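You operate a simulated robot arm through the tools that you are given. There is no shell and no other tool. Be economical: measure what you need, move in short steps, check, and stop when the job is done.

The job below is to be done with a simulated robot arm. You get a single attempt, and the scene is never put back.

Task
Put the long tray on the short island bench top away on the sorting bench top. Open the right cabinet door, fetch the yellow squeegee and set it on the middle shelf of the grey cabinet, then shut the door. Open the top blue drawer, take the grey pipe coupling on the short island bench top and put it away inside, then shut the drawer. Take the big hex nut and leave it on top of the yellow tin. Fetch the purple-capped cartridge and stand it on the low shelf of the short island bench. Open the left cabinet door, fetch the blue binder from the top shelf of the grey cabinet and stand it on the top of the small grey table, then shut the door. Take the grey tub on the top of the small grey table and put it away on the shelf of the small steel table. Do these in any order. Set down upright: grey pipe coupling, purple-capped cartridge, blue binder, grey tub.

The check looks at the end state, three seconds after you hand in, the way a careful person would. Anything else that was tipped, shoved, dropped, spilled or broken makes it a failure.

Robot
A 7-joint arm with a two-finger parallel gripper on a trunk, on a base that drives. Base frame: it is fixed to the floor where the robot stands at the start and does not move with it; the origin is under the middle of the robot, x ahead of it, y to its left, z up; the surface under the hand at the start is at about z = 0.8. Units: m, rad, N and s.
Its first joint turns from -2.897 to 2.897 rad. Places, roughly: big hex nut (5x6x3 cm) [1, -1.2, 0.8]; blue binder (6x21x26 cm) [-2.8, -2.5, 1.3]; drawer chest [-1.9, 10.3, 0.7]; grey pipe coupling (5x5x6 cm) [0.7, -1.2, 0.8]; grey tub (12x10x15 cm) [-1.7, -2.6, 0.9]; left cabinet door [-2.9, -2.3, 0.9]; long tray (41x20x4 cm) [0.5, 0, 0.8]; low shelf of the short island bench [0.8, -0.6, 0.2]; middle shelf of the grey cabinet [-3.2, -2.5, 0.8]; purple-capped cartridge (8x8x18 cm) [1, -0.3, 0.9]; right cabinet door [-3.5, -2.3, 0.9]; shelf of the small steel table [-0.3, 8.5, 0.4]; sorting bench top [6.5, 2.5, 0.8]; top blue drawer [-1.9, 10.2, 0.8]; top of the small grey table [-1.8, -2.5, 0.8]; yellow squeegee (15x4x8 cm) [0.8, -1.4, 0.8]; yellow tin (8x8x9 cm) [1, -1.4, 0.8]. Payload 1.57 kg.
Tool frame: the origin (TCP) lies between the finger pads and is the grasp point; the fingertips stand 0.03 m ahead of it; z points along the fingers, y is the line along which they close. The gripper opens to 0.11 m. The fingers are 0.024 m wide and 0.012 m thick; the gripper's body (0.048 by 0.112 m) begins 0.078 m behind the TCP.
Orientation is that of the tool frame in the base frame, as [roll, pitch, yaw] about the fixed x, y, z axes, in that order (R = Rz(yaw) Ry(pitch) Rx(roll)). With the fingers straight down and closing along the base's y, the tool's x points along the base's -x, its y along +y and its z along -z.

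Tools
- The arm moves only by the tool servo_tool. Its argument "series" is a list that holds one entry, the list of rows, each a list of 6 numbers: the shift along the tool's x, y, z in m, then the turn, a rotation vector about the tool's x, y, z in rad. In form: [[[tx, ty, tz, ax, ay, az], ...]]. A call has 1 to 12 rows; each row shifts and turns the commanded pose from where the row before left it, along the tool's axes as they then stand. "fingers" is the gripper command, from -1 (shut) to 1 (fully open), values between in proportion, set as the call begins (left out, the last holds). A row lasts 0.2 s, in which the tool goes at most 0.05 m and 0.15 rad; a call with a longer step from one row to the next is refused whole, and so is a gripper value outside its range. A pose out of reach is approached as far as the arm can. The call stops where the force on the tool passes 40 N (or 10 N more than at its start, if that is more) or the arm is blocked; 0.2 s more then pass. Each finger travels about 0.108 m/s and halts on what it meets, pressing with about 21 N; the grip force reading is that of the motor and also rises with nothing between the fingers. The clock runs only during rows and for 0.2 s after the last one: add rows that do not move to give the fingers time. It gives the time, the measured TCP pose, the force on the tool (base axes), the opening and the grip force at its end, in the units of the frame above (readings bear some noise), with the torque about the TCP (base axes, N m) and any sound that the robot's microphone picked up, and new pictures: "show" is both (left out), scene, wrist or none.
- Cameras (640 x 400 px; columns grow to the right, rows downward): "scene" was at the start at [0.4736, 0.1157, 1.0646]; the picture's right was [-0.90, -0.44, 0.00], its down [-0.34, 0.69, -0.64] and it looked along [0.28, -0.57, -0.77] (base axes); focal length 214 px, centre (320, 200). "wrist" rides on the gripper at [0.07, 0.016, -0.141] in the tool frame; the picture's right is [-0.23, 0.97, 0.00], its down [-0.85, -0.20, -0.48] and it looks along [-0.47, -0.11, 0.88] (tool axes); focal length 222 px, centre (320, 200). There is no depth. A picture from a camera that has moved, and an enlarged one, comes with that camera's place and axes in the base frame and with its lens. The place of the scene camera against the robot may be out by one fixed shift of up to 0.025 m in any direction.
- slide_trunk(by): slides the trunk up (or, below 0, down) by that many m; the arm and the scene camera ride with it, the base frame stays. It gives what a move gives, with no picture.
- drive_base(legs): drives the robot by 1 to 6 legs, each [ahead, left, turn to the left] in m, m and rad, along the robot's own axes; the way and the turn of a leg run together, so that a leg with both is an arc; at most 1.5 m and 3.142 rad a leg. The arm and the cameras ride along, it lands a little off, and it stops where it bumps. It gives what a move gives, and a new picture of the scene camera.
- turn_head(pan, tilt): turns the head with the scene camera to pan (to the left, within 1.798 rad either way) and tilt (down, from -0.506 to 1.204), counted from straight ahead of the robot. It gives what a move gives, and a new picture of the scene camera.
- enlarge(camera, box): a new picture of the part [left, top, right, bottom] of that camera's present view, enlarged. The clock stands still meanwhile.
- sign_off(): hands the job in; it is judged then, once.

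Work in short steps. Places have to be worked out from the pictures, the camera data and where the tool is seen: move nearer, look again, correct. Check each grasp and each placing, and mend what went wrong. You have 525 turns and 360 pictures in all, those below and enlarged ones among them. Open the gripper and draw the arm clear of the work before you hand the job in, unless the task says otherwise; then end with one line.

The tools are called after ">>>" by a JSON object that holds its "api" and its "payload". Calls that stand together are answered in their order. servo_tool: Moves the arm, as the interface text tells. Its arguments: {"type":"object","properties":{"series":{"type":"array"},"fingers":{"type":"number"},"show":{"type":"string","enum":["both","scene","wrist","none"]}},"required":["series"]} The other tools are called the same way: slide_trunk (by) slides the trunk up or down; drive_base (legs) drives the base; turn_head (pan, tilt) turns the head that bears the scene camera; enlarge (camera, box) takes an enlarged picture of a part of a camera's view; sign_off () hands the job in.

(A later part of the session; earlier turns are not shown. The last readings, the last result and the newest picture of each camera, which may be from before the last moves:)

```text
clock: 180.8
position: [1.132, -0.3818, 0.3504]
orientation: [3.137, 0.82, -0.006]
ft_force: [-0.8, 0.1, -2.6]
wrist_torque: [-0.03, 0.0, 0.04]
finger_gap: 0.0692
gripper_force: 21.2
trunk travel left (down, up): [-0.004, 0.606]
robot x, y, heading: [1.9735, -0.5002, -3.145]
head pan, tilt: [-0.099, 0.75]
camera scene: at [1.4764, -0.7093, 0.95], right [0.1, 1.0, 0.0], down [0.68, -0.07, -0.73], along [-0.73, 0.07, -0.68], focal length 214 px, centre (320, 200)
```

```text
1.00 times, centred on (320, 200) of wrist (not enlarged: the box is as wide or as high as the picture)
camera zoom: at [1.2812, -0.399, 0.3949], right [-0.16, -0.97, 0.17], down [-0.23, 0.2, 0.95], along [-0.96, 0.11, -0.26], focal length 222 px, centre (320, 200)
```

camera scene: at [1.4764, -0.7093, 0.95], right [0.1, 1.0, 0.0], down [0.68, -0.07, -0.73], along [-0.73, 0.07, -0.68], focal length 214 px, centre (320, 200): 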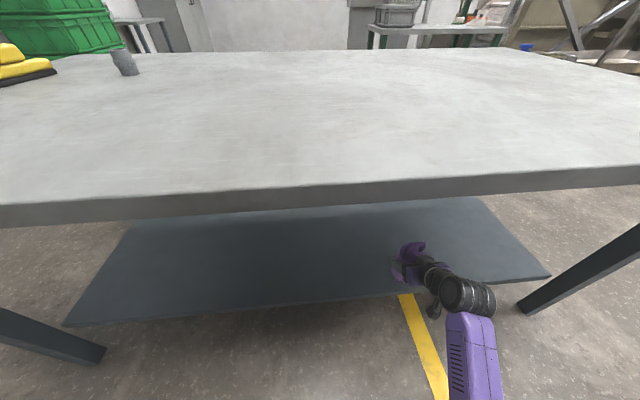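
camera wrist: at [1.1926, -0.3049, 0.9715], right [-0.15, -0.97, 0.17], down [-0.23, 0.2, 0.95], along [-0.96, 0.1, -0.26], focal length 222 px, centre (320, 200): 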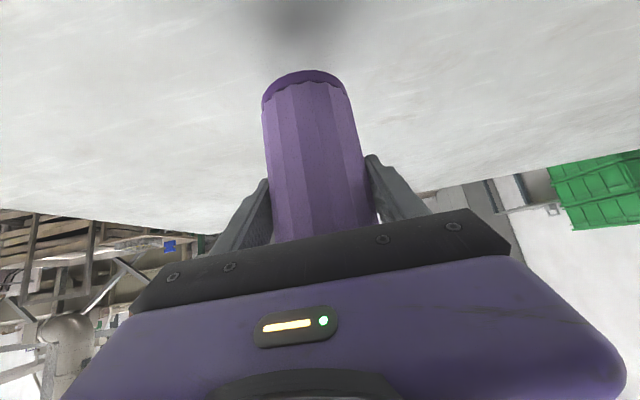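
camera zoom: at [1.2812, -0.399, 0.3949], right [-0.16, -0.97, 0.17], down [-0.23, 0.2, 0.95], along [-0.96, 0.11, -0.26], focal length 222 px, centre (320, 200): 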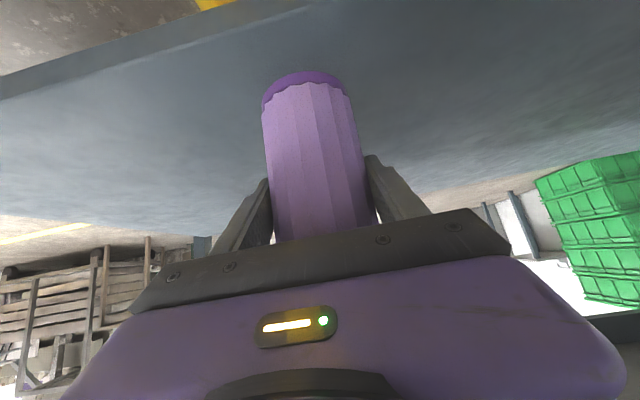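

Shelf front edge is at x≈1.147. Drive 0.11 m further, then lower to the shelf.

>>> {"api": "drive_base", "payload": {"legs": [[0.11, 0, 0]]}}

>>> {"api": "servo_tool", "payload": {"series": [[[0.0146, 0, 0.0136, 0, 0, 0], [0.0146, 0, 0.0136, 0, 0, 0], [0.0073, 0, 0.0068, 0, 0, 0], [0.0036, 0, 0.0034, 0, 0, 0], [0, 0, 0, 0, 0, 0]]], "show": "wrist"}}

```text
clock: 181.9
position: [1.0203, -0.3814, 0.3494]
orientation: [3.138, 0.819, -0.006]
ft_force: [-0.1, 0.1, -1.8]
wrist_torque: [0.0, 0.03, -0.01]
finger_gap: 0.0692
gripper_force: 21.5
trunk travel left (down, up): [-0.004, 0.606]
robot x, y, heading: [1.8618, -0.5017, -3.135]
head pan, tilt: [-0.099, 0.75]
camera scene: at [1.366, -0.7097, 0.95], right [0.1, 1.0, 0.0], down [0.68, -0.07, -0.73], along [-0.73, 0.07, -0.68], focal length 214 px, centre (320, 200)
```

scene: 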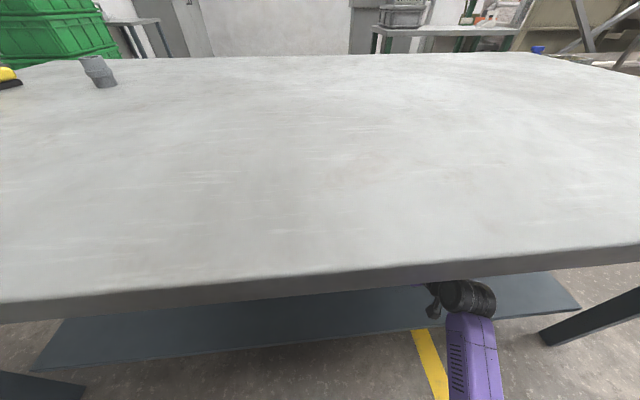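

```text
clock: 183.1
position: [1.0208, -0.38, 0.2972]
orientation: [3.138, 0.825, -0.005]
ft_force: [-3.5, 1.6, 17.7]
wrist_torque: [0.21, 0.11, -0.08]
finger_gap: 0.0687
gripper_force: 20.5
trunk travel left (down, up): [-0.004, 0.606]
robot x, y, heading: [1.8664, -0.5032, -3.137]
head pan, tilt: [-0.099, 0.75]
camera wrist: at [1.1696, -0.3988, 0.3415], right [-0.16, -0.97, 0.17], down [-0.23, 0.2, 0.95], along [-0.96, 0.11, -0.25], focal length 222 px, centre (320, 200)
```

wrist: 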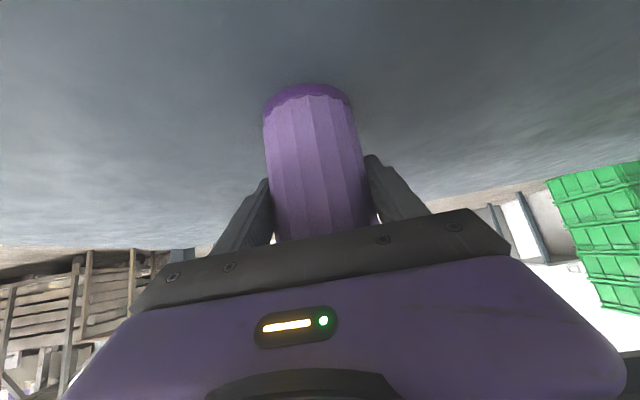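

On the shelf (contact at 0.297). Ease off, open, and withdraw along the tool axis.

>>> {"api": "servo_tool", "payload": {"series": [[[-0.001, 0, -0.001, 0, 0, 0], [0, 0, 0, 0, 0, 0], [0, 0, 0, 0, 0, 0], [0, 0, -0.02, 0, 0, 0], [0, 0, -0.03, 0, 0, 0], [0, 0, -0.03, 0, 0, 0], [0, 0, -0.03, 0, 0, 0], [0, 0, 0, 0, 0, 0]]], "fingers": 1, "show": "wrist"}}

```text
clock: 184.9
position: [1.1029, -0.3828, 0.3713]
orientation: [3.136, 0.819, -0.005]
ft_force: [-0.1, 0.1, 0.1]
wrist_torque: [-0.01, 0.0, 0.02]
finger_gap: 0.11
gripper_force: 0.1
trunk travel left (down, up): [-0.004, 0.606]
robot x, y, heading: [1.8603, -0.5047, -3.142]
head pan, tilt: [-0.099, 0.75]
camera wrist: at [1.2517, -0.3997, 0.4163], right [-0.16, -0.97, 0.17], down [-0.23, 0.2, 0.95], along [-0.96, 0.11, -0.26], focal length 222 px, centre (320, 200)
```

wrist: 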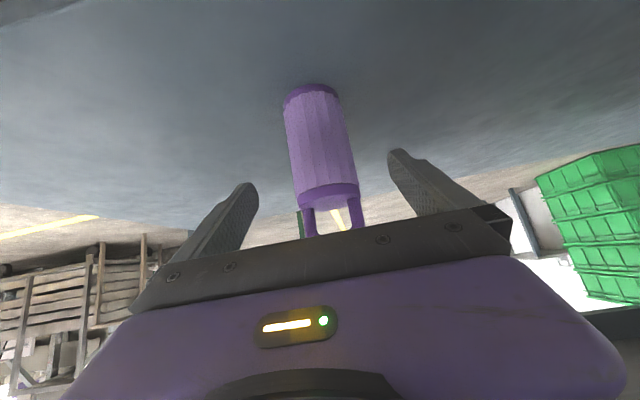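

The cartridge stands on the shelf. Back away, raise the arm, and go around to the original corridor side (for squeegee, then the cabinet).

>>> {"api": "drive_base", "payload": {"legs": [[-0.45, 0, 0]]}}

>>> {"api": "slide_trunk", "payload": {"by": 0.2}}

>>> {"api": "servo_tool", "payload": {"series": [[[-0.033, 0, -0.0306, 0, 0, 0], [-0.033, 0, -0.0306, 0, 0, 0], [-0.033, 0, -0.0306, 0, 0, 0], [-0.033, 0, -0.0306, 0, 0, 0], [-0.033, 0, -0.0306, 0, 0, 0], [-0.033, 0, -0.0306, 0, 0, 0], [-0.033, 0, -0.0306, 0, 0, 0], [-0.033, 0, -0.0306, 0, 0, 0], [-0.033, 0, -0.0306, 0, 0, 0], [-0.033, 0, -0.0306, 0, 0, 0], [0, 0, 0, 0, 0, 0]]], "show": "scene"}}

```text
clock: 187.7
position: [1.5549, -0.3809, 0.3705]
orientation: [3.14, 0.82, -0.007]
ft_force: [0.2, 0.2, 1.0]
wrist_torque: [0.01, -0.01, 0.03]
finger_gap: 0.11
gripper_force: 0.1
trunk travel left (down, up): [-0.004, 0.606]
robot x, y, heading: [2.3182, -0.5029, 3.136]
head pan, tilt: [-0.099, 0.75]
camera scene: at [1.8182, -0.7088, 0.95], right [0.1, 0.99, 0.0], down [0.68, -0.07, -0.73], along [-0.73, 0.07, -0.68], focal length 214 px, centre (320, 200)
```

scene: 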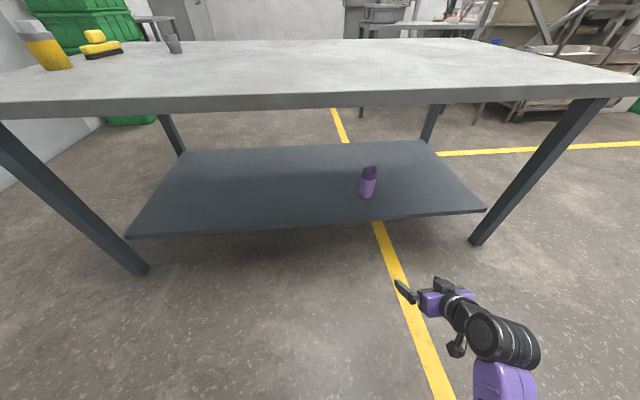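

```text
clock: 189.8
position: [1.5556, -0.38, 0.5707]
orientation: [3.138, 0.821, -0.006]
ft_force: [-0.7, 0.7, 0.0]
wrist_torque: [-0.01, 0.02, -0.01]
finger_gap: 0.1101
gripper_force: 0.0
trunk travel left (down, up): [-0.204, 0.406]
robot x, y, heading: [2.314, -0.5017, 3.143]
head pan, tilt: [-0.099, 0.75]
```

```text
clock: 192.2
position: [1.555, -0.3783, 1.0219]
orientation: [3.137, 0.819, -0.008]
ft_force: [0.3, -0.1, -1.0]
wrist_torque: [0.02, 0.02, 0.01]
finger_gap: 0.1098
gripper_force: 0.0
trunk travel left (down, up): [-0.204, 0.406]
robot x, y, heading: [2.3154, -0.5001, 3.136]
head pan, tilt: [-0.099, 0.75]
camera scene: at [1.8182, -0.7086, 1.15], right [0.1, 0.99, 0.0], down [0.68, -0.07, -0.73], along [-0.73, 0.07, -0.68], focal length 214 px, centre (320, 200)
```

scene: 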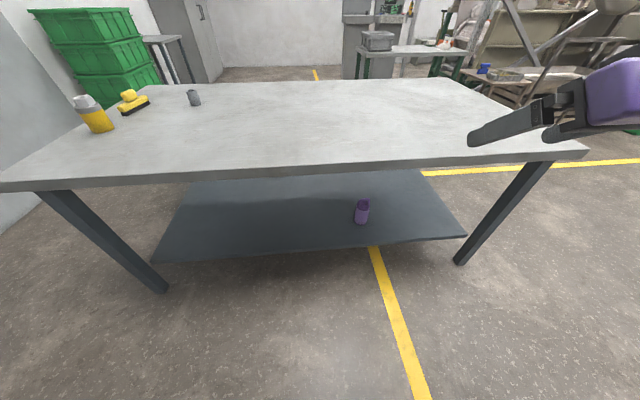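

The cartridge stands fine on the shelf. Now go around: sidestep, turn to heading 0, and back into the corridor.

>>> {"api": "drive_base", "payload": {"legs": [[0, -1.3, 0], [0, 0, -3.136]]}}

>>> {"api": "drive_base", "payload": {"legs": [[-1.2, 0, 0]]}}

```text
clock: 206.1
position: [3.0769, 0.6426, 1.0224]
orientation: [3.139, 0.82, 3.118]
ft_force: [-0.7, -0.5, 0.6]
wrist_torque: [0.0, 0.02, 0.01]
finger_gap: 0.1099
gripper_force: 0.1
trunk travel left (down, up): [-0.204, 0.406]
robot x, y, heading: [2.3194, 0.7844, -0.017]
head pan, tilt: [-0.099, 0.75]
camera scene: at [2.8456, 0.9458, 1.15], right [-0.12, -0.99, 0.0], down [-0.68, 0.08, -0.73], along [0.73, -0.09, -0.68], focal length 214 px, centre (320, 200)
```

scene: 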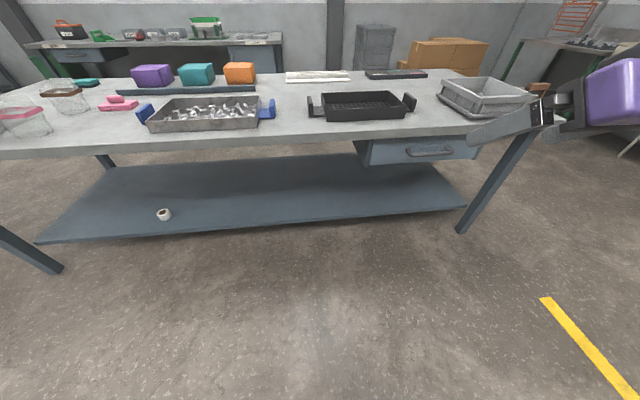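

```text
clock: 212.1
position: [1.8803, 0.6658, 1.0209]
orientation: [3.138, 0.821, 3.125]
ft_force: [-0.1, 0.7, -0.4]
wrist_torque: [0.02, 0.0, 0.0]
finger_gap: 0.11
gripper_force: 0.2
trunk travel left (down, up): [-0.204, 0.406]
robot x, y, heading: [1.1229, 0.7956, -0.012]
head pan, tilt: [-0.099, 0.75]
camera scene: at [1.6463, 0.9669, 1.15], right [-0.11, -0.99, 0.0], down [-0.68, 0.07, -0.73], along [0.73, -0.08, -0.68], focal length 214 px, centre (320, 200)
```

scene: 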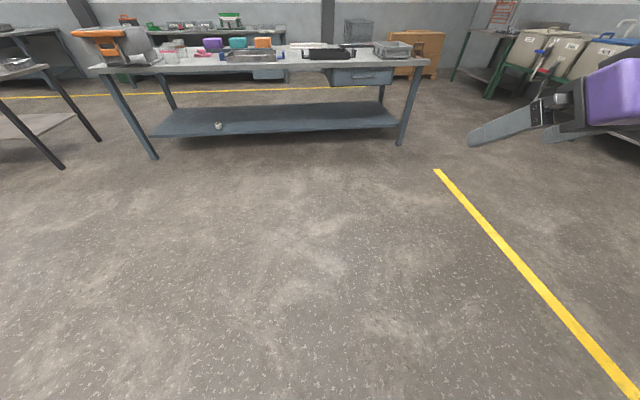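

>>> {"api": "drive_base", "payload": {"legs": [[-1.13, -0.05, 0.012], [0, -0.7, 0], [0, -1.25, 0]]}}

>>> {"api": "turn_head", "payload": {"pan": -1.3, "tilt": 0.5}}

```text
clock: 227.3
position: [0.749, -1.3212, 1.022]
orientation: [3.137, 0.82, 3.137]
ft_force: [0.2, -1.3, 0.2]
wrist_torque: [-0.03, 0.01, -0.01]
finger_gap: 0.1097
gripper_force: 0.2
trunk travel left (down, up): [-0.204, 0.406]
robot x, y, heading: [-0.0119, -1.1997, 0.0]
head pan, tilt: [-0.099, 0.75]
camera scene: at [0.5112, -1.023, 1.15], right [-0.1, -1.0, 0.0], down [-0.68, 0.07, -0.73], along [0.73, -0.07, -0.68], focal length 214 px, centre (320, 200)
```

scene: 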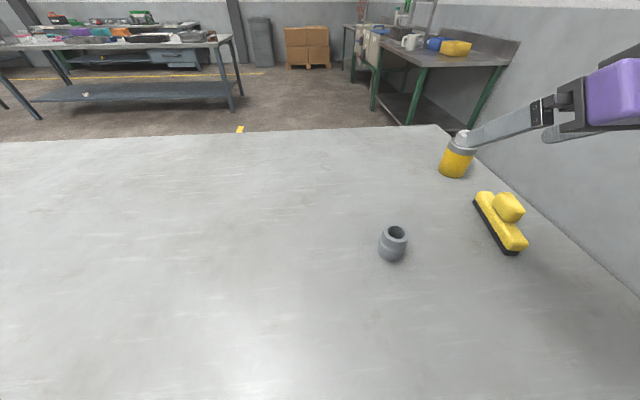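

```text
clock: 228.7
position: [0.749, -1.3218, 1.0213]
orientation: [3.137, 0.821, 3.139]
ft_force: [0.1, -0.2, -0.1]
wrist_torque: [0.04, 0.0, 0.02]
finger_gap: 0.1099
gripper_force: 0.1
trunk travel left (down, up): [-0.204, 0.406]
robot x, y, heading: [-0.0079, -1.1994, 0.0]
head pan, tilt: [-1.3, 0.499]
camera scene: at [0.4533, -1.1026, 1.1719], right [-0.96, -0.27, 0.0], down [-0.13, 0.46, -0.88], along [0.24, -0.85, -0.48], focal length 214 px, centre (320, 200)
```

scene: 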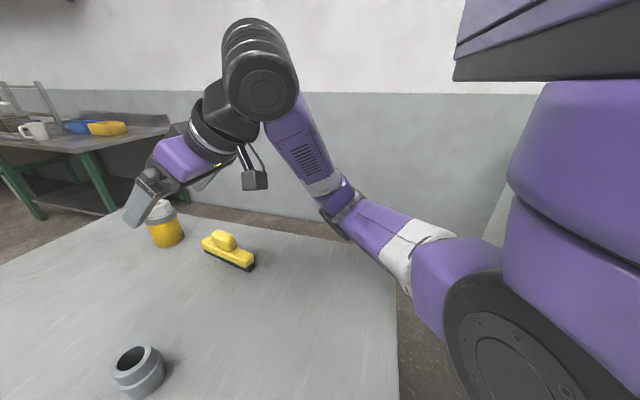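

Let me get a closer look at the squeegee shape.

>>> {"api": "enlarge", "payload": {"camera": "scene", "box": [150, 200, 310, 300]}}

>>> {"api": "enlarge", "payload": {"camera": "wrist", "box": [0, 0, 640, 400]}}

```text
4.00 times, centred on (230, 250) of scene
camera zoom: at [0.4533, -1.1026, 1.1719], right [-0.96, -0.27, 0.0], down [-0.13, 0.46, -0.88], along [0.24, -0.85, -0.48], focal length 858 px, centre (680, 0)
```

zoom: 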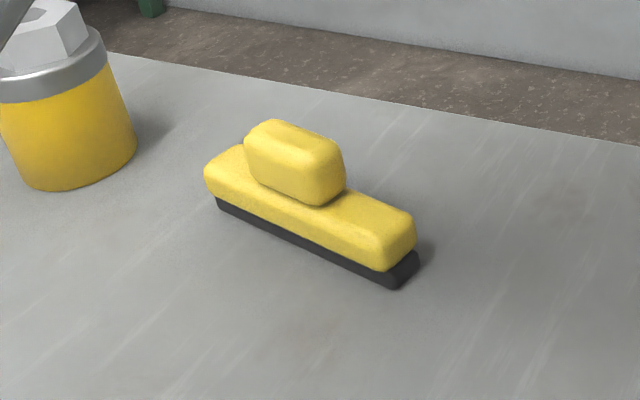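

```text
1.00 times, centred on (320, 200) of wrist (not enlarged: the box is as wide or as high as the picture)
camera zoom: at [0.5964, -1.3051, 1.0665], right [0.16, 0.97, 0.17], down [0.23, -0.2, 0.95], along [0.96, -0.11, -0.26], focal length 222 px, centre (320, 200)
```

zoom: 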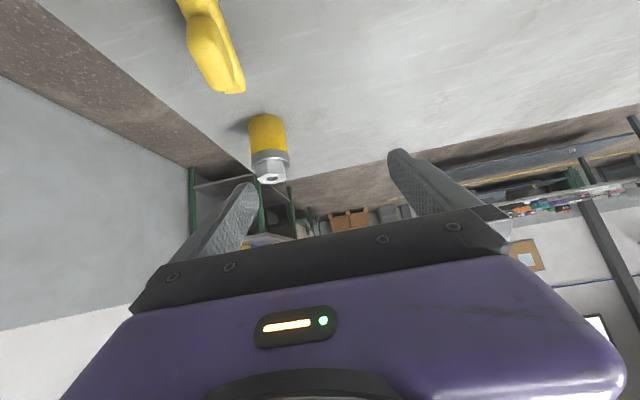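

The squeegee lies along about −13°, centred near [0.757, −1.405]. Rotate the tool heading to match and move to a pre-grasp behind it.

>>> {"api": "servo_tool", "payload": {"series": [[[0, 0, 0, 0.0805, 0, 0.075], [0, 0, 0, 0.0805, 0, 0.075], [0.0218, -0.0159, 0.0033, 0, 0, 0], [0.0218, -0.0159, 0.0033, 0, 0, 0], [0.0218, -0.0159, 0.0033, 0, 0, 0], [0.0218, -0.0159, 0.0033, 0, 0, 0], [0.0218, -0.0159, 0.0033, 0, 0, 0], [0, 0, 0, 0, 0, 0]]], "show": "both"}}

```text
clock: 230.5
position: [0.6985, -1.3908, 0.9564]
orientation: [-3.086, 0.837, 2.984]
ft_force: [-0.4, -0.3, 0.3]
wrist_torque: [0.0, 0.04, -0.01]
finger_gap: 0.1099
gripper_force: 0.1
out of reach, approached as far as the arm can: row 6, 7
trunk travel left (down, up): [-0.204, 0.406]
robot x, y, heading: [-0.0084, -1.1995, 0.006]
head pan, tilt: [-1.3, 0.499]
camera scene: at [0.4554, -1.0973, 1.1778], right [-0.96, -0.27, 0.0], down [-0.13, 0.46, -0.88], along [0.24, -0.85, -0.48], focal length 214 px, centre (320, 200)
camera wrist: at [0.5523, -1.3433, 0.9984], right [0.34, 0.93, 0.13], down [0.18, -0.2, 0.96], along [0.92, -0.31, -0.24], focal length 222 px, centre (320, 200)
```

scene: 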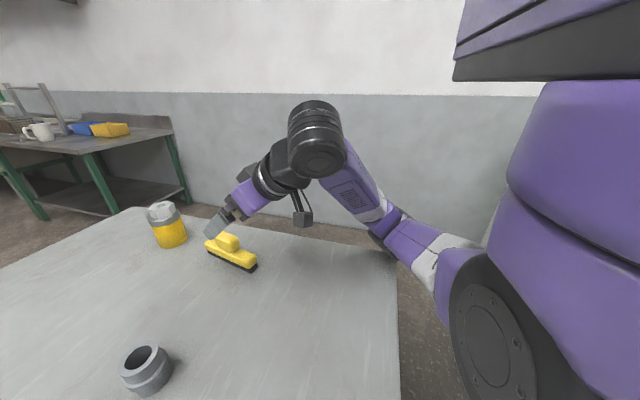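
wrist: 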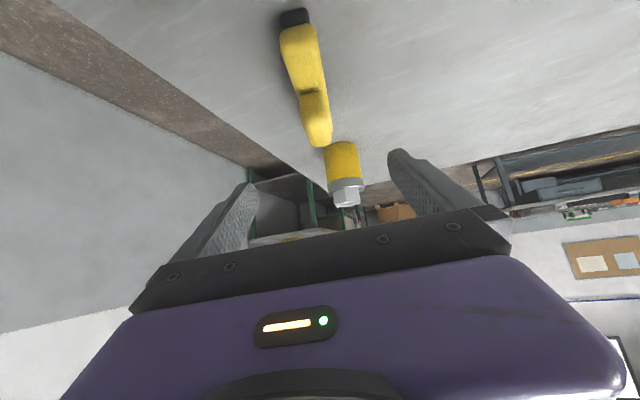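

The arm is too folded here; moving the base left along the corridor gives it room.

>>> {"api": "drive_base", "payload": {"legs": [[-0.05, 0.28, 0]]}}

>>> {"api": "servo_tool", "payload": {"series": [[[0, -0.03, 0, 0, 0, 0], [0, -0.04, 0, 0, 0, 0], [0, -0.04, 0, 0, 0, 0], [0, -0.04, 0, 0, 0, 0], [0, -0.04, 0, 0, 0, 0], [0, -0.04, 0, 0, 0, 0], [0, -0.04, 0, 0, 0, 0], [0, 0, 0, 0, 0, 0]]], "show": "wrist"}}

```text
clock: 232.4
position: [0.6425, -1.1144, 0.9361]
orientation: [3.133, 0.816, 2.921]
ft_force: [0.4, 0.5, 0.3]
wrist_torque: [-0.01, -0.01, 0.02]
finger_gap: 0.1097
gripper_force: 0.1
trunk travel left (down, up): [-0.204, 0.406]
robot x, y, heading: [-0.0616, -0.9207, 0.005]
head pan, tilt: [-1.3, 0.499]
camera scene: at [0.4012, -0.8214, 1.1715], right [-0.96, -0.27, 0.0], down [-0.13, 0.46, -0.88], along [0.24, -0.84, -0.48], focal length 214 px, centre (320, 200)
```

scene: 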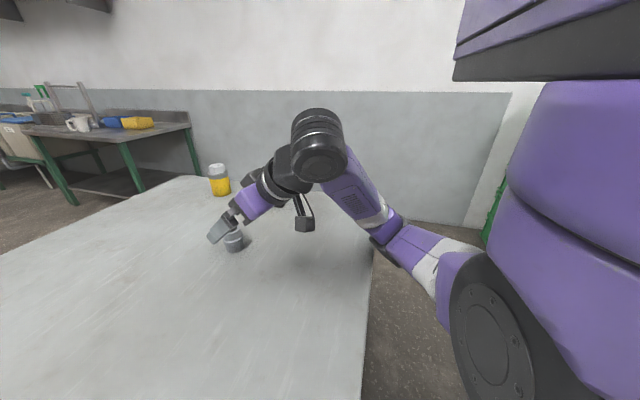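

```text
clock: 234.2
position: [0.5702, -1.3836, 0.9284]
orientation: [3.11, 0.812, 2.881]
ft_force: [-0.2, -1.3, 0.0]
wrist_torque: [0.0, 0.01, 0.01]
finger_gap: 0.1099
gripper_force: 0.0
trunk travel left (down, up): [-0.204, 0.406]
robot x, y, heading: [-0.0644, -0.9211, 0.007]
head pan, tilt: [-1.3, 0.499]
camera wrist: at [0.426, -1.3343, 0.9743], right [0.38, 0.91, 0.19], down [0.18, -0.27, 0.95], along [0.91, -0.32, -0.27], focal length 222 px, centre (320, 200)
```

wrist: 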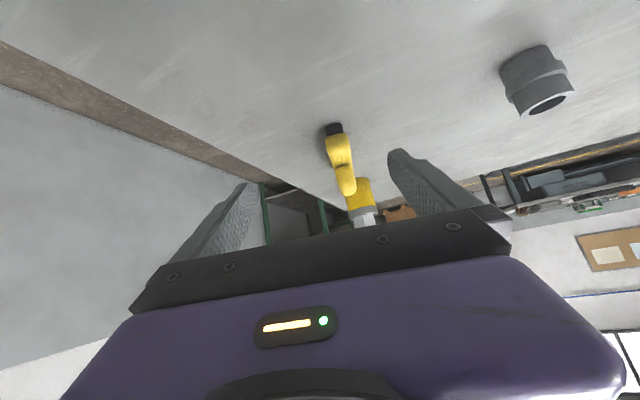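

Coupling untouched, squeegee ahead. Align on the line to its centre and approach to ~6 cm short.

>>> {"api": "servo_tool", "payload": {"series": [[[-0.037, 0.0135, 0, 0, 0, 0], [-0.0365, 0.0135, 0, 0, 0, 0], [0, 0, 0.03, 0, 0, 0], [0, 0, 0.035, 0, 0, 0], [0, 0, 0.035, 0, 0, 0], [0, 0, 0.03, 0, 0, 0], [0, 0, 0, 0, 0, 0]]], "show": "both"}}

```text
clock: 235.2
position: [0.5826, -1.45, 0.9846]
orientation: [-3.105, 0.844, 2.784]
ft_force: [0.0, 0.3, 0.8]
wrist_torque: [0.02, -0.01, 0.02]
finger_gap: 0.1098
gripper_force: 0.0
trunk travel left (down, up): [-0.204, 0.406]
robot x, y, heading: [-0.0677, -0.9266, -0.003]
head pan, tilt: [-1.3, 0.499]
stopped in row 4: the arm was blocked; the commanded pose is now the measured one
camera scene: at [0.3932, -0.8336, 1.1746], right [-0.97, -0.26, 0.0], down [-0.12, 0.46, -0.88], along [0.23, -0.85, -0.48], focal length 214 px, centre (320, 200)
camera wrist: at [0.4461, -1.376, 1.0252], right [0.51, 0.85, 0.15], down [0.13, -0.24, 0.96], along [0.85, -0.47, -0.23], focal length 222 px, centre (320, 200)
```

scene: 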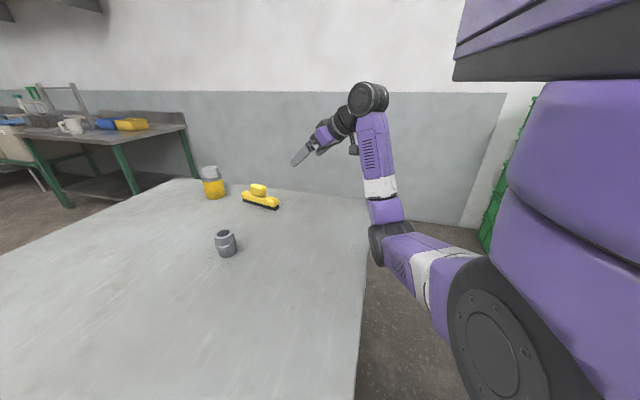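
wrist: 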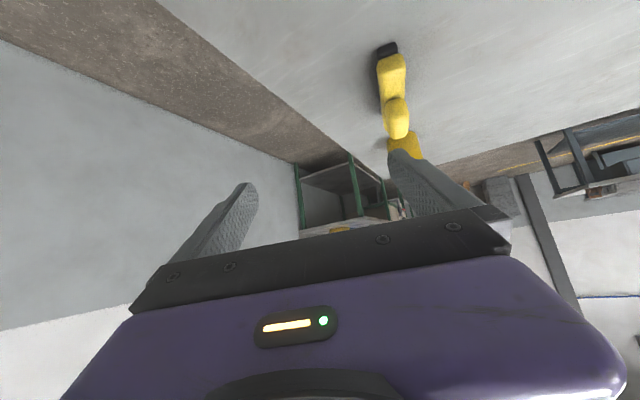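

That corner of the workspace folds the arm badly. I'll go back to the position where the squeegee is straight ahead, raise the tool, and instead come down on it from above in the tilted pose.

>>> {"api": "servo_tool", "payload": {"series": [[[-0.022, 0, -0.02, 0, 0, 0], [-0.022, 0, -0.02, 0, 0, 0], [0, 0.04, 0, -0.09, 0, -0.08], [0, 0.04, 0, 0, 0, 0], [0, 0, 0, 0, 0, 0]]], "show": "none"}}

>>> {"api": "drive_base", "payload": {"legs": [[-0.015, -0.27, 0]]}}

```text
clock: 236.4
position: [0.6186, -1.3658, 1.0317]
orientation: [-3.121, 0.83, 2.911]
ft_force: [-0.2, 0.5, 0.1]
wrist_torque: [0.0, 0.03, 0.05]
finger_gap: 0.1101
gripper_force: 0.0
trunk travel left (down, up): [-0.204, 0.406]
robot x, y, heading: [-0.0616, -0.9287, -0.001]
head pan, tilt: [-1.3, 0.499]
```

```text
clock: 238.3
position: [0.602, -1.6392, 1.0309]
orientation: [-3.123, 0.83, 2.909]
ft_force: [-0.1, 0.6, -0.3]
wrist_torque: [-0.01, 0.03, 0.02]
finger_gap: 0.1102
gripper_force: 0.0
trunk travel left (down, up): [-0.204, 0.406]
robot x, y, heading: [-0.0834, -1.2045, -0.01]
head pan, tilt: [-1.3, 0.499]
camera scene: at [0.3817, -1.1065, 1.172], right [-0.96, -0.26, 0.0], down [-0.13, 0.46, -0.88], along [0.23, -0.85, -0.48], focal length 214 px, centre (320, 200)
```

scene: 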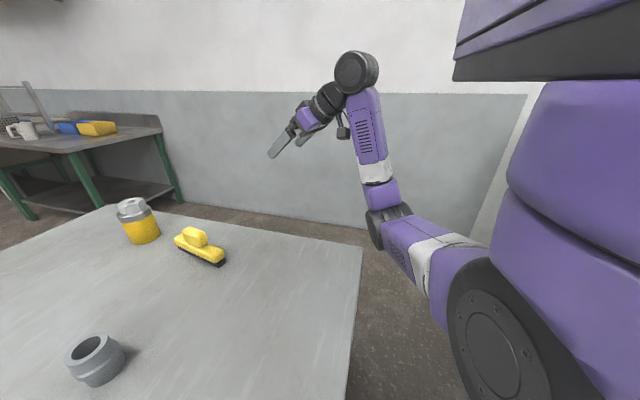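

Move the tool over the squeegee (still 15 cm above).

>>> {"api": "servo_tool", "payload": {"series": [[[-0.0078, 0.0438, 0.0159, 0, 0, 0], [-0.0078, 0.0438, 0.0159, 0, 0, 0], [-0.0078, 0.0438, 0.0159, 0, 0, 0], [-0.0078, 0.0438, 0.0159, 0, 0, 0], [-0.0078, 0.0438, 0.0159, 0, 0, 0], [-0.0078, 0.0438, 0.0159, 0, 0, 0], [0, 0, 0, 0, 0, 0]]], "show": "both"}}

```text
clock: 239.9
position: [0.7659, -1.4092, 0.9981]
orientation: [-3.122, 0.832, 2.908]
ft_force: [0.4, -0.5, 0.2]
wrist_torque: [0.01, 0.02, -0.01]
finger_gap: 0.1102
gripper_force: 0.2
trunk travel left (down, up): [-0.204, 0.406]
robot x, y, heading: [-0.0827, -1.2033, -0.007]
head pan, tilt: [-1.3, 0.499]
camera scene: at [0.3817, -1.1064, 1.172], right [-0.96, -0.26, 0.0], down [-0.13, 0.46, -0.88], along [0.23, -0.85, -0.48], focal length 214 px, centre (320, 200)
camera wrist: at [0.6211, -1.3565, 1.0414], right [0.39, 0.91, 0.15], down [0.17, -0.24, 0.96], along [0.91, -0.35, -0.25], focal length 222 px, centre (320, 200)
```

scene: 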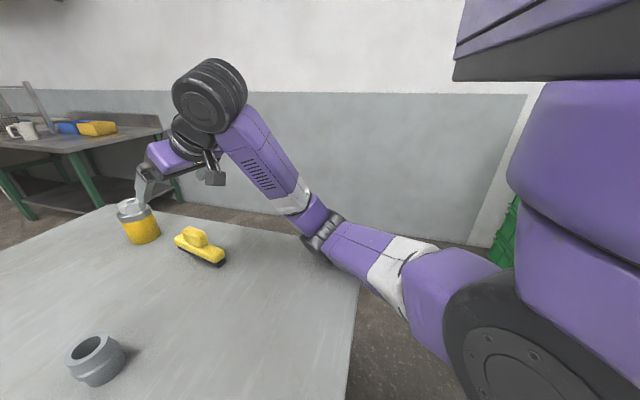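
wrist: 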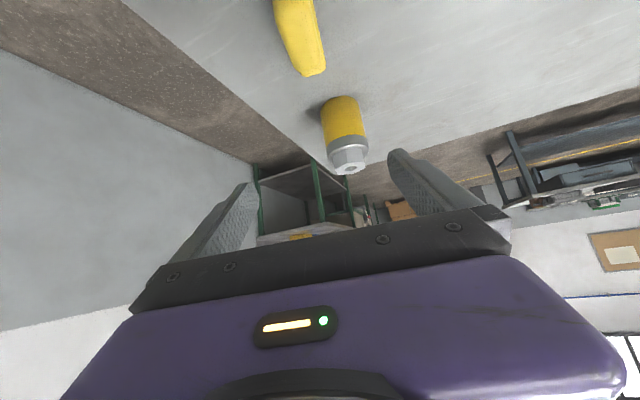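

Aligned within a few mm. Descend straight down 15 cm.

>>> {"api": "servo_tool", "payload": {"series": [[[0.0277, 0.0008, 0.0233, 0, 0, 0], [0.0277, 0.0008, 0.0233, 0, 0, 0], [0.0277, 0.0008, 0.0233, 0, 0, 0], [0.0267, 0.0008, 0.0233, 0, 0, 0], [0, 0, 0, 0, 0, 0]]], "show": "both"}}

```text
clock: 240.6
position: [0.7612, -1.4372, 1.0411]
orientation: [-2.875, 1.0, 3.083]
ft_force: [-0.3, -0.3, -0.1]
wrist_torque: [0.01, 0.03, -0.02]
finger_gap: 0.1099
gripper_force: 0.0
trunk travel left (down, up): [-0.204, 0.406]
robot x, y, heading: [-0.0826, -1.2077, -0.017]
head pan, tilt: [-1.3, 0.499]
stopped in row 3: the arm was blocked; the commanded pose is now the measured one
camera scene: at [0.3763, -1.1142, 1.1759], right [-0.97, -0.25, 0.0], down [-0.12, 0.46, -0.88], along [0.22, -0.85, -0.48], focal length 214 px, centre (320, 200)
camera wrist: at [0.6132, -1.3751, 1.0525], right [0.39, 0.92, 0.05], down [0.02, -0.07, 1.0], along [0.92, -0.39, -0.05], focal length 222 px, centre (320, 200)
```

scene: 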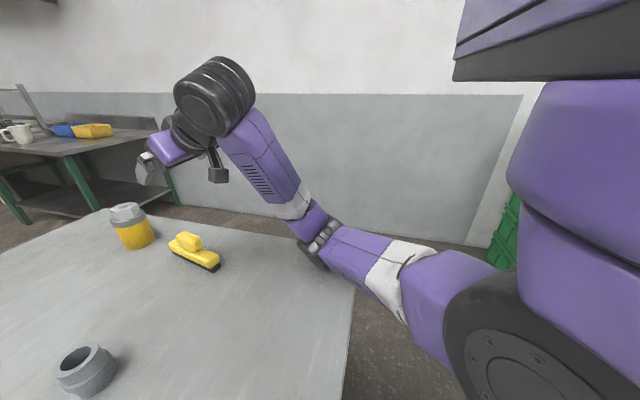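
wrist: 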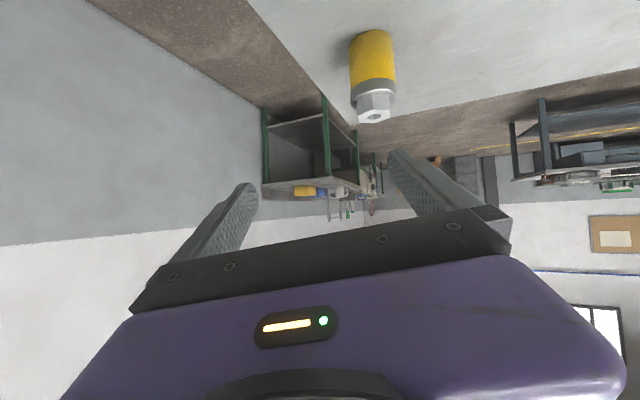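

The wrist is at a joint limit with the trunk this high. Lower the trunk by 0.1 (as when I picked the cartridge), then restore the orientation.

>>> {"api": "slide_trunk", "payload": {"by": -0.1}}

>>> {"api": "servo_tool", "payload": {"series": [[[-0.02, 0.015, -0.02, -0.0643, 0.0913, 0.0412], [-0.01, 0.01, -0.01, -0.0643, 0.0913, 0.0412], [0, 0, 0, 0, 0, 0]]], "show": "both"}}

```text
clock: 241.6
position: [0.7677, -1.4086, 1.0645]
orientation: [-2.528, 1.099, -2.895]
ft_force: [-0.7, -0.3, -0.7]
wrist_torque: [0.03, -0.02, 0.03]
finger_gap: 0.1103
gripper_force: 0.0
trunk travel left (down, up): [-0.133, 0.477]
robot x, y, heading: [-0.0904, -1.1941, 0.002]
head pan, tilt: [-1.3, 0.499]
stopped: the arm was blocked; the commanded pose is now the measured one
```

```text
clock: 242.4
position: [0.7794, -1.3713, 1.0661]
orientation: [-2.957, 0.934, 3.068]
ft_force: [0.2, -0.3, -0.4]
wrist_torque: [0.01, -0.01, -0.04]
finger_gap: 0.11
gripper_force: 0.0
trunk travel left (down, up): [-0.133, 0.477]
robot x, y, heading: [-0.0831, -1.1945, 0.003]
head pan, tilt: [-1.3, 0.499]
camera scene: at [0.3813, -1.0966, 1.1], right [-0.96, -0.27, 0.0], down [-0.13, 0.46, -0.88], along [0.24, -0.85, -0.48], focal length 214 px, centre (320, 200)
camera wrist: at [0.6298, -1.3186, 1.0898], right [0.35, 0.93, 0.08], down [0.09, -0.12, 0.99], along [0.93, -0.34, -0.13], focal length 222 px, centre (320, 200)
```

scene: 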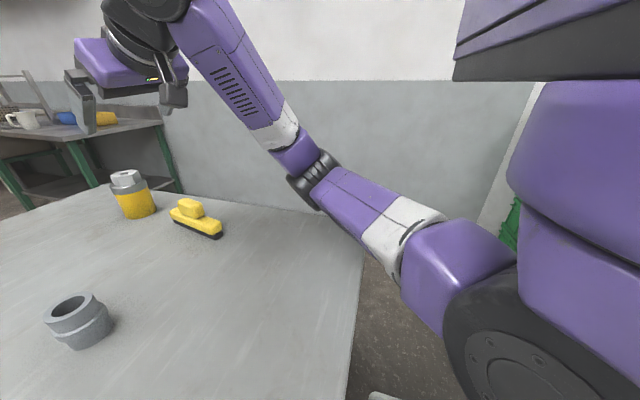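
wrist: 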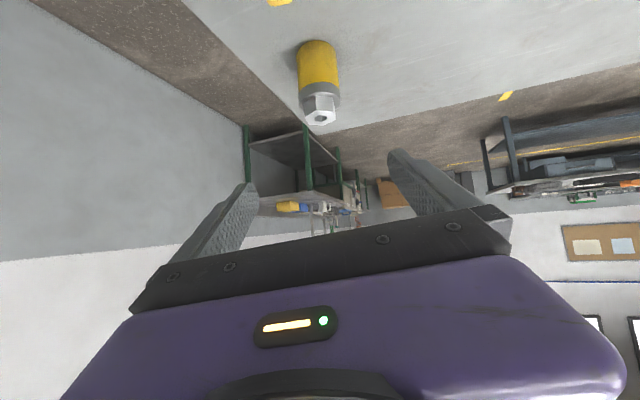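

The elbow evidently meets the bench edge in this tilted pose, so I'll pick the squeegee with the tool vertical (as with the tray) and tilt it later. Return the tool to vertical.

>>> {"api": "servo_tool", "payload": {"series": [[[0, 0, -0.02, 0, 0.145, 0], [0, 0, -0.02, 0, 0.145, 0], [0, 0, 0, 0, 0.145, 0], [0, 0, 0, 0, 0.145, 0], [0, 0, 0, 0, 0.145, 0], [0, 0, 0, 0, 0.145, 0], [0, 0, 0, 0, 0.064, 0], [0, 0, 0, 0, 0, 0]]], "show": "wrist"}}

```text
clock: 244.2
position: [0.7505, -1.37, 1.063]
orientation: [-3.064, -0.018, 2.917]
ft_force: [-0.2, 0.6, 0.0]
wrist_torque: [0.01, -0.01, 0.02]
finger_gap: 0.1101
gripper_force: 0.0
out of reach, approached as far as the arm can: row 7
trunk travel left (down, up): [-0.133, 0.477]
robot x, y, heading: [-0.0858, -1.1957, 0.002]
head pan, tilt: [-1.3, 0.499]
camera wrist: at [0.6884, -1.3287, 1.2031], right [0.44, 0.9, -0.08], down [0.81, -0.35, 0.48], along [0.4, -0.27, -0.87], focal length 222 px, centre (320, 200)
```

wrist: 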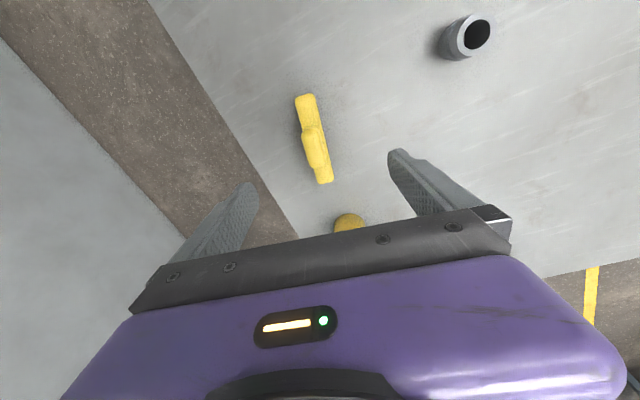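

Squeegee centre ≈[0.754, −1.401], and the tool's closing line is square to it. Level, centre, and descend partway.

>>> {"api": "servo_tool", "payload": {"series": [[[-0.0103, -0.0294, 0, -0.078, -0.018, 0], [0, 0, 0.04, 0, 0, 0], [0, 0, 0.04, 0, 0, 0], [0, 0, 0.04, 0, 0, 0], [0, 0, 0.02, 0, 0, 0], [0, 0, 0, 0, 0, 0]]], "show": "wrist"}}

```text
clock: 245.6
position: [0.7535, -1.4001, 0.9433]
orientation: [-3.11, 0.027, 2.921]
ft_force: [-0.5, -0.1, 0.3]
wrist_torque: [-0.01, -0.01, 0.02]
finger_gap: 0.1102
gripper_force: 0.0
trunk travel left (down, up): [-0.133, 0.477]
robot x, y, heading: [-0.0852, -1.1935, -0.002]
head pan, tilt: [-1.3, 0.499]
camera wrist: at [0.6847, -1.3645, 1.0818], right [0.44, 0.9, -0.02], down [0.78, -0.36, 0.51], along [0.45, -0.24, -0.86], focal length 222 px, centre (320, 200)
```

wrist: 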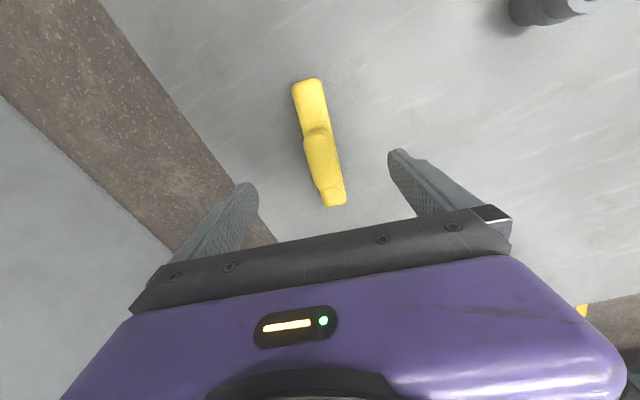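

Centred. Descend the remaining 10 cm and grip.

>>> {"api": "servo_tool", "payload": {"series": [[[-0.003, 0, 0.03, -0.03, 0.027, 0], [0, 0, 0.035, 0, 0, 0], [0, 0, 0.025, 0, 0, 0], [0, 0, 0.01, 0, 0, 0], [0, 0, 0, 0, 0, 0]]], "show": "none"}}

>>> {"api": "servo_tool", "payload": {"series": [[[0, 0, 0, 0, 0, 0], [0, 0, 0, 0, 0, 0], [0, 0, 0, 0, 0, 0], [0, 0, 0, 0, 0, 0]]], "fingers": -1, "show": "wrist"}}

```text
clock: 246.8
position: [0.7576, -1.4024, 0.8427]
orientation: [-3.142, 0.0, 2.92]
ft_force: [0.2, -0.5, 1.0]
wrist_torque: [-0.01, -0.01, -0.01]
finger_gap: 0.1101
gripper_force: 0.0
trunk travel left (down, up): [-0.133, 0.477]
robot x, y, heading: [-0.083, -1.1961, 0.002]
head pan, tilt: [-1.3, 0.499]
```

```text
clock: 247.8
position: [0.7583, -1.4019, 0.8417]
orientation: [3.14, 0.001, 2.92]
ft_force: [0.8, 0.4, -0.4]
wrist_torque: [0.04, -0.01, 0.02]
finger_gap: 0.0314
gripper_force: 21.4
trunk travel left (down, up): [-0.133, 0.477]
robot x, y, heading: [-0.0835, -1.1953, 0.003]
head pan, tilt: [-1.3, 0.499]
camera wrist: at [0.6917, -1.3712, 0.9844], right [0.44, 0.9, 0.0], down [0.79, -0.38, 0.48], along [0.43, -0.21, -0.88], focal length 222 px, centre (320, 200)
```

wrist: 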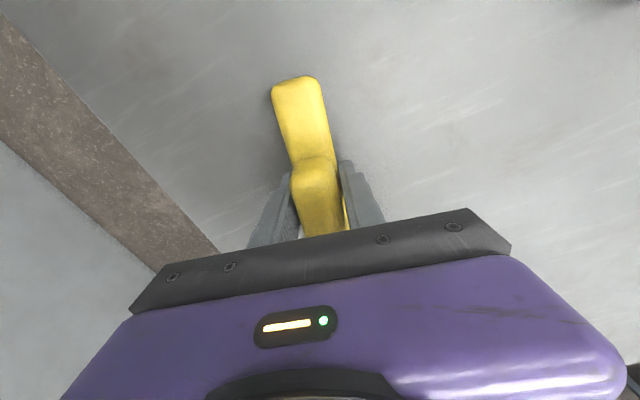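

Gripped (31 mm). Lift 20 cm.

>>> {"api": "servo_tool", "payload": {"series": [[[0, 0, -0.02, 0, 0, 0], [0, 0, -0.04, 0, 0, 0], [0, 0, -0.045, 0, 0, 0], [0, 0, -0.045, 0, 0, 0], [0, 0, -0.045, 0, 0, 0], [0, 0, 0, 0, 0, 0]]], "show": "wrist"}}

>>> {"api": "turn_head", "payload": {"pan": -1.79, "tilt": 0.45}}

```text
clock: 249.2
position: [0.7592, -1.4011, 1.0388]
orientation: [3.141, 0.0, 2.919]
ft_force: [-0.1, -0.5, -1.9]
wrist_torque: [0.02, 0.03, 0.03]
finger_gap: 0.0316
gripper_force: 21.1
trunk travel left (down, up): [-0.133, 0.477]
robot x, y, heading: [-0.0848, -1.1984, 0.002]
head pan, tilt: [-1.3, 0.499]
camera wrist: at [0.6918, -1.371, 1.1795], right [0.43, 0.9, 0.0], down [0.79, -0.38, 0.48], along [0.43, -0.21, -0.88], focal length 222 px, centre (320, 200)
```

wrist: 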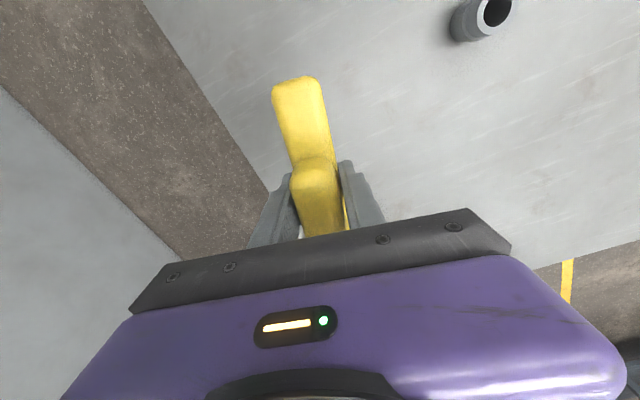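

```text
clock: 250.1
position: [0.7572, -1.4016, 1.0388]
orientation: [-3.141, 0.001, 2.919]
ft_force: [-0.1, -0.4, -0.7]
wrist_torque: [-0.02, -0.03, 0.0]
finger_gap: 0.0315
gripper_force: 20.8
trunk travel left (down, up): [-0.133, 0.477]
robot x, y, heading: [-0.087, -1.194, 0.001]
head pan, tilt: [-1.791, 0.45]
camera scene: at [0.3356, -1.1002, 1.1053], right [-0.98, 0.22, 0.0], down [0.09, 0.43, -0.9], along [-0.19, -0.88, -0.44], focal length 214 px, centre (320, 200)
```

scene: 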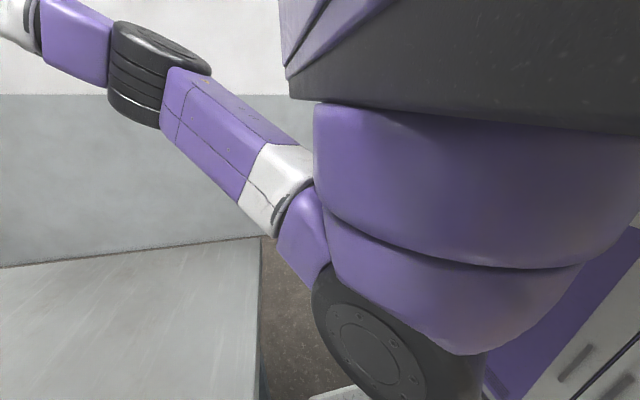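

The far-side views showed open floor behind this spot (the rear bench only spans y>0). Back out with the squeegee and turn toward −y/−x to look.

>>> {"api": "drive_base", "payload": {"legs": [[-0.5, 0, 0], [-0.5, 0, 0]]}}

>>> {"api": "turn_head", "payload": {"pan": 1.79, "tilt": 0.4}}

```text
clock: 255.6
position: [-0.2401, -1.4053, 1.0391]
orientation: [3.142, 0.0, 2.916]
ft_force: [0.0, -0.2, -1.5]
wrist_torque: [-0.01, 0.0, 0.01]
finger_gap: 0.0318
gripper_force: 21.0
trunk travel left (down, up): [-0.133, 0.477]
robot x, y, heading: [-1.0833, -1.1973, 0.001]
head pan, tilt: [-1.791, 0.45]
camera scene: at [-0.6619, -1.1024, 1.1054], right [-0.98, 0.22, 0.0], down [0.1, 0.42, -0.9], along [-0.2, -0.88, -0.44], focal length 214 px, centre (320, 200)
```

scene: 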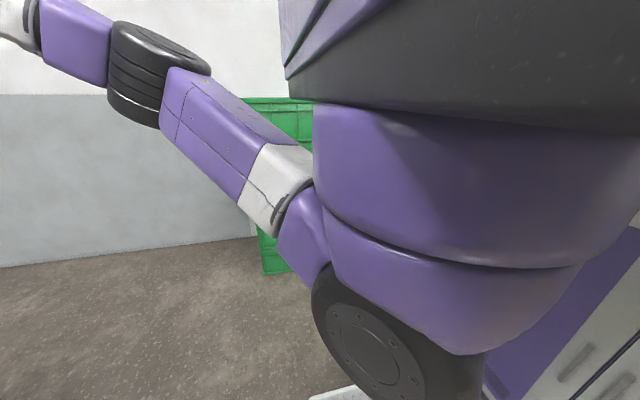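

```text
clock: 258.6
position: [-0.2398, -1.4055, 1.0386]
orientation: [-3.141, -0.001, 2.916]
ft_force: [0.1, 0.4, -1.7]
wrist_torque: [0.03, 0.03, 0.01]
finger_gap: 0.0314
gripper_force: 20.9
trunk travel left (down, up): [-0.133, 0.477]
robot x, y, heading: [-1.0818, -1.1948, -0.001]
head pan, tilt: [1.791, 0.4]
camera scene: at [-0.6616, -0.9223, 1.11], right [0.98, 0.22, 0.0], down [0.08, -0.38, -0.92], along [-0.2, 0.9, -0.39], focal length 214 px, centre (320, 200)
```

scene: 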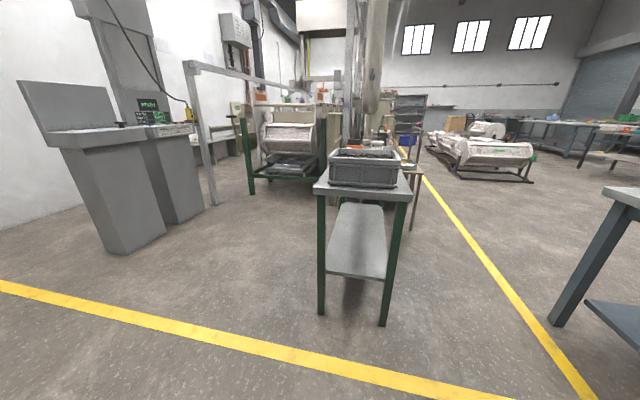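

Open area behind. Back up a bit more and turn right to face the cabinet wall.

>>> {"api": "drive_base", "payload": {"legs": [[-0.6, 0.25, 0], [0, 0, -1.57]]}}

>>> {"api": "turn_head", "payload": {"pan": -0.5, "tilt": 0.3}}

```text
clock: 266.1
position: [-1.9025, -1.7831, 1.0376]
orientation: [-3.141, 0.0, 1.33]
ft_force: [-0.1, 0.2, -2.3]
wrist_torque: [0.04, -0.04, 0.0]
finger_gap: 0.0312
gripper_force: 21.2
trunk travel left (down, up): [-0.133, 0.477]
robot x, y, heading: [-1.6859, -0.9445, -1.589]
head pan, tilt: [1.791, 0.4]
camera scene: at [-1.3859, -1.3705, 1.11], right [0.2, -0.98, 0.0], down [-0.38, -0.08, -0.92], along [0.9, 0.19, -0.39], focal length 214 px, centre (320, 200)
```

scene: 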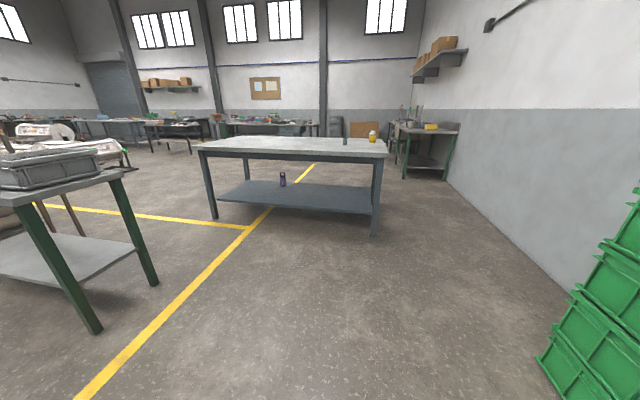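

```text
clock: 268.2
position: [-1.9031, -1.7828, 1.0385]
orientation: [3.141, 0.0, 1.334]
ft_force: [-0.6, 0.3, -1.2]
wrist_torque: [0.04, -0.01, 0.01]
finger_gap: 0.0314
gripper_force: 21.2
trunk travel left (down, up): [-0.133, 0.477]
robot x, y, heading: [-1.6851, -0.9446, -1.584]
head pan, tilt: [-0.499, 0.3]
camera scene: at [-1.5226, -1.4706, 1.1193], right [-0.87, 0.49, 0.0], down [0.15, 0.26, -0.96], along [-0.47, -0.83, -0.3], focal length 214 px, centre (320, 200)
```

scene: 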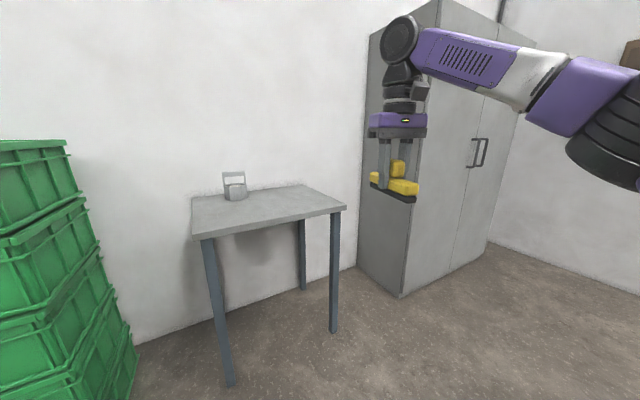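

I see the grey table with the tub and the cabinet with its two doors. I'll first lay the squeegee temporarily on the grey table's right-front so my hand is free for the door. Drive ahead.

>>> {"api": "drive_base", "payload": {"legs": [[0.57, 0, 0.014]]}}

>>> {"api": "servo_tool", "payload": {"series": [[[0, 0, 0, 0, 0, -0.12], [0, 0, 0, 0, 0, -0.12], [0, 0, 0.03, 0, 0, 0], [0, 0, 0.04, 0, 0, 0], [0, 0, 0.04, 0, 0, 0], [0, 0, 0, 0, 0, 0]]], "show": "both"}}

```text
clock: 271.4
position: [-1.8917, -2.3545, 1.0382]
orientation: [-3.141, 0.001, 1.351]
ft_force: [0.0, -0.1, -1.9]
wrist_torque: [-0.03, -0.01, 0.0]
finger_gap: 0.0312
gripper_force: 20.7
trunk travel left (down, up): [-0.133, 0.477]
robot x, y, heading: [-1.6848, -1.5094, -1.566]
head pan, tilt: [-0.499, 0.3]
camera scene: at [-1.5177, -2.0355, 1.1193], right [-0.88, 0.48, 0.0], down [0.14, 0.26, -0.96], along [-0.46, -0.84, -0.3], focal length 214 px, centre (320, 200)
```

scene: 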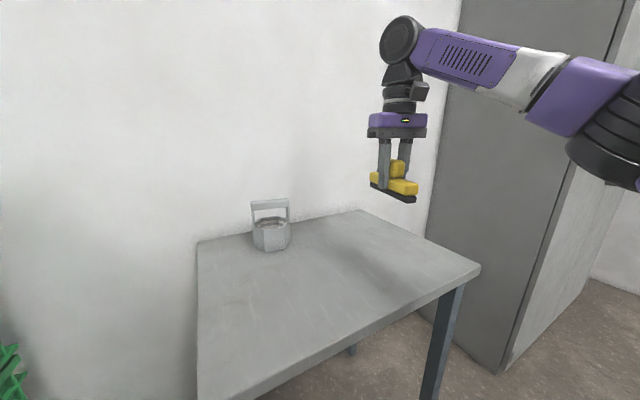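

```text
clock: 272.8
position: [-1.8927, -2.353, 0.9272]
orientation: [-3.14, -0.001, 1.59]
ft_force: [-0.2, 0.4, -1.0]
wrist_torque: [-0.03, 0.01, 0.04]
finger_gap: 0.0317
gripper_force: 20.9
trunk travel left (down, up): [-0.133, 0.477]
robot x, y, heading: [-1.6873, -1.5118, -1.574]
head pan, tilt: [-0.499, 0.3]
camera scene: at [-1.5176, -2.0354, 1.1193], right [-0.88, 0.48, 0.0], down [0.14, 0.26, -0.96], along [-0.46, -0.84, -0.3], focal length 214 px, centre (320, 200)
camera wrist: at [-1.8797, -2.2832, 1.0695], right [0.98, -0.21, 0.0], down [-0.18, -0.86, 0.48], along [-0.1, -0.47, -0.88], focal length 222 px, centre (320, 200)
```

scene: 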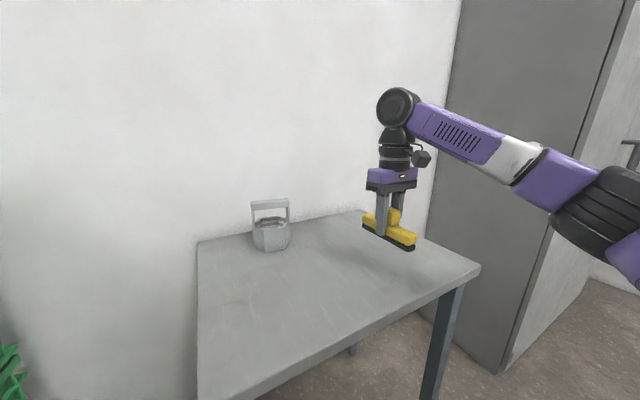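
wrist: 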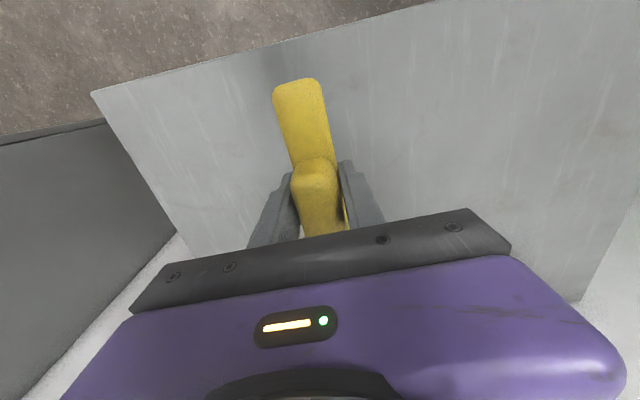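

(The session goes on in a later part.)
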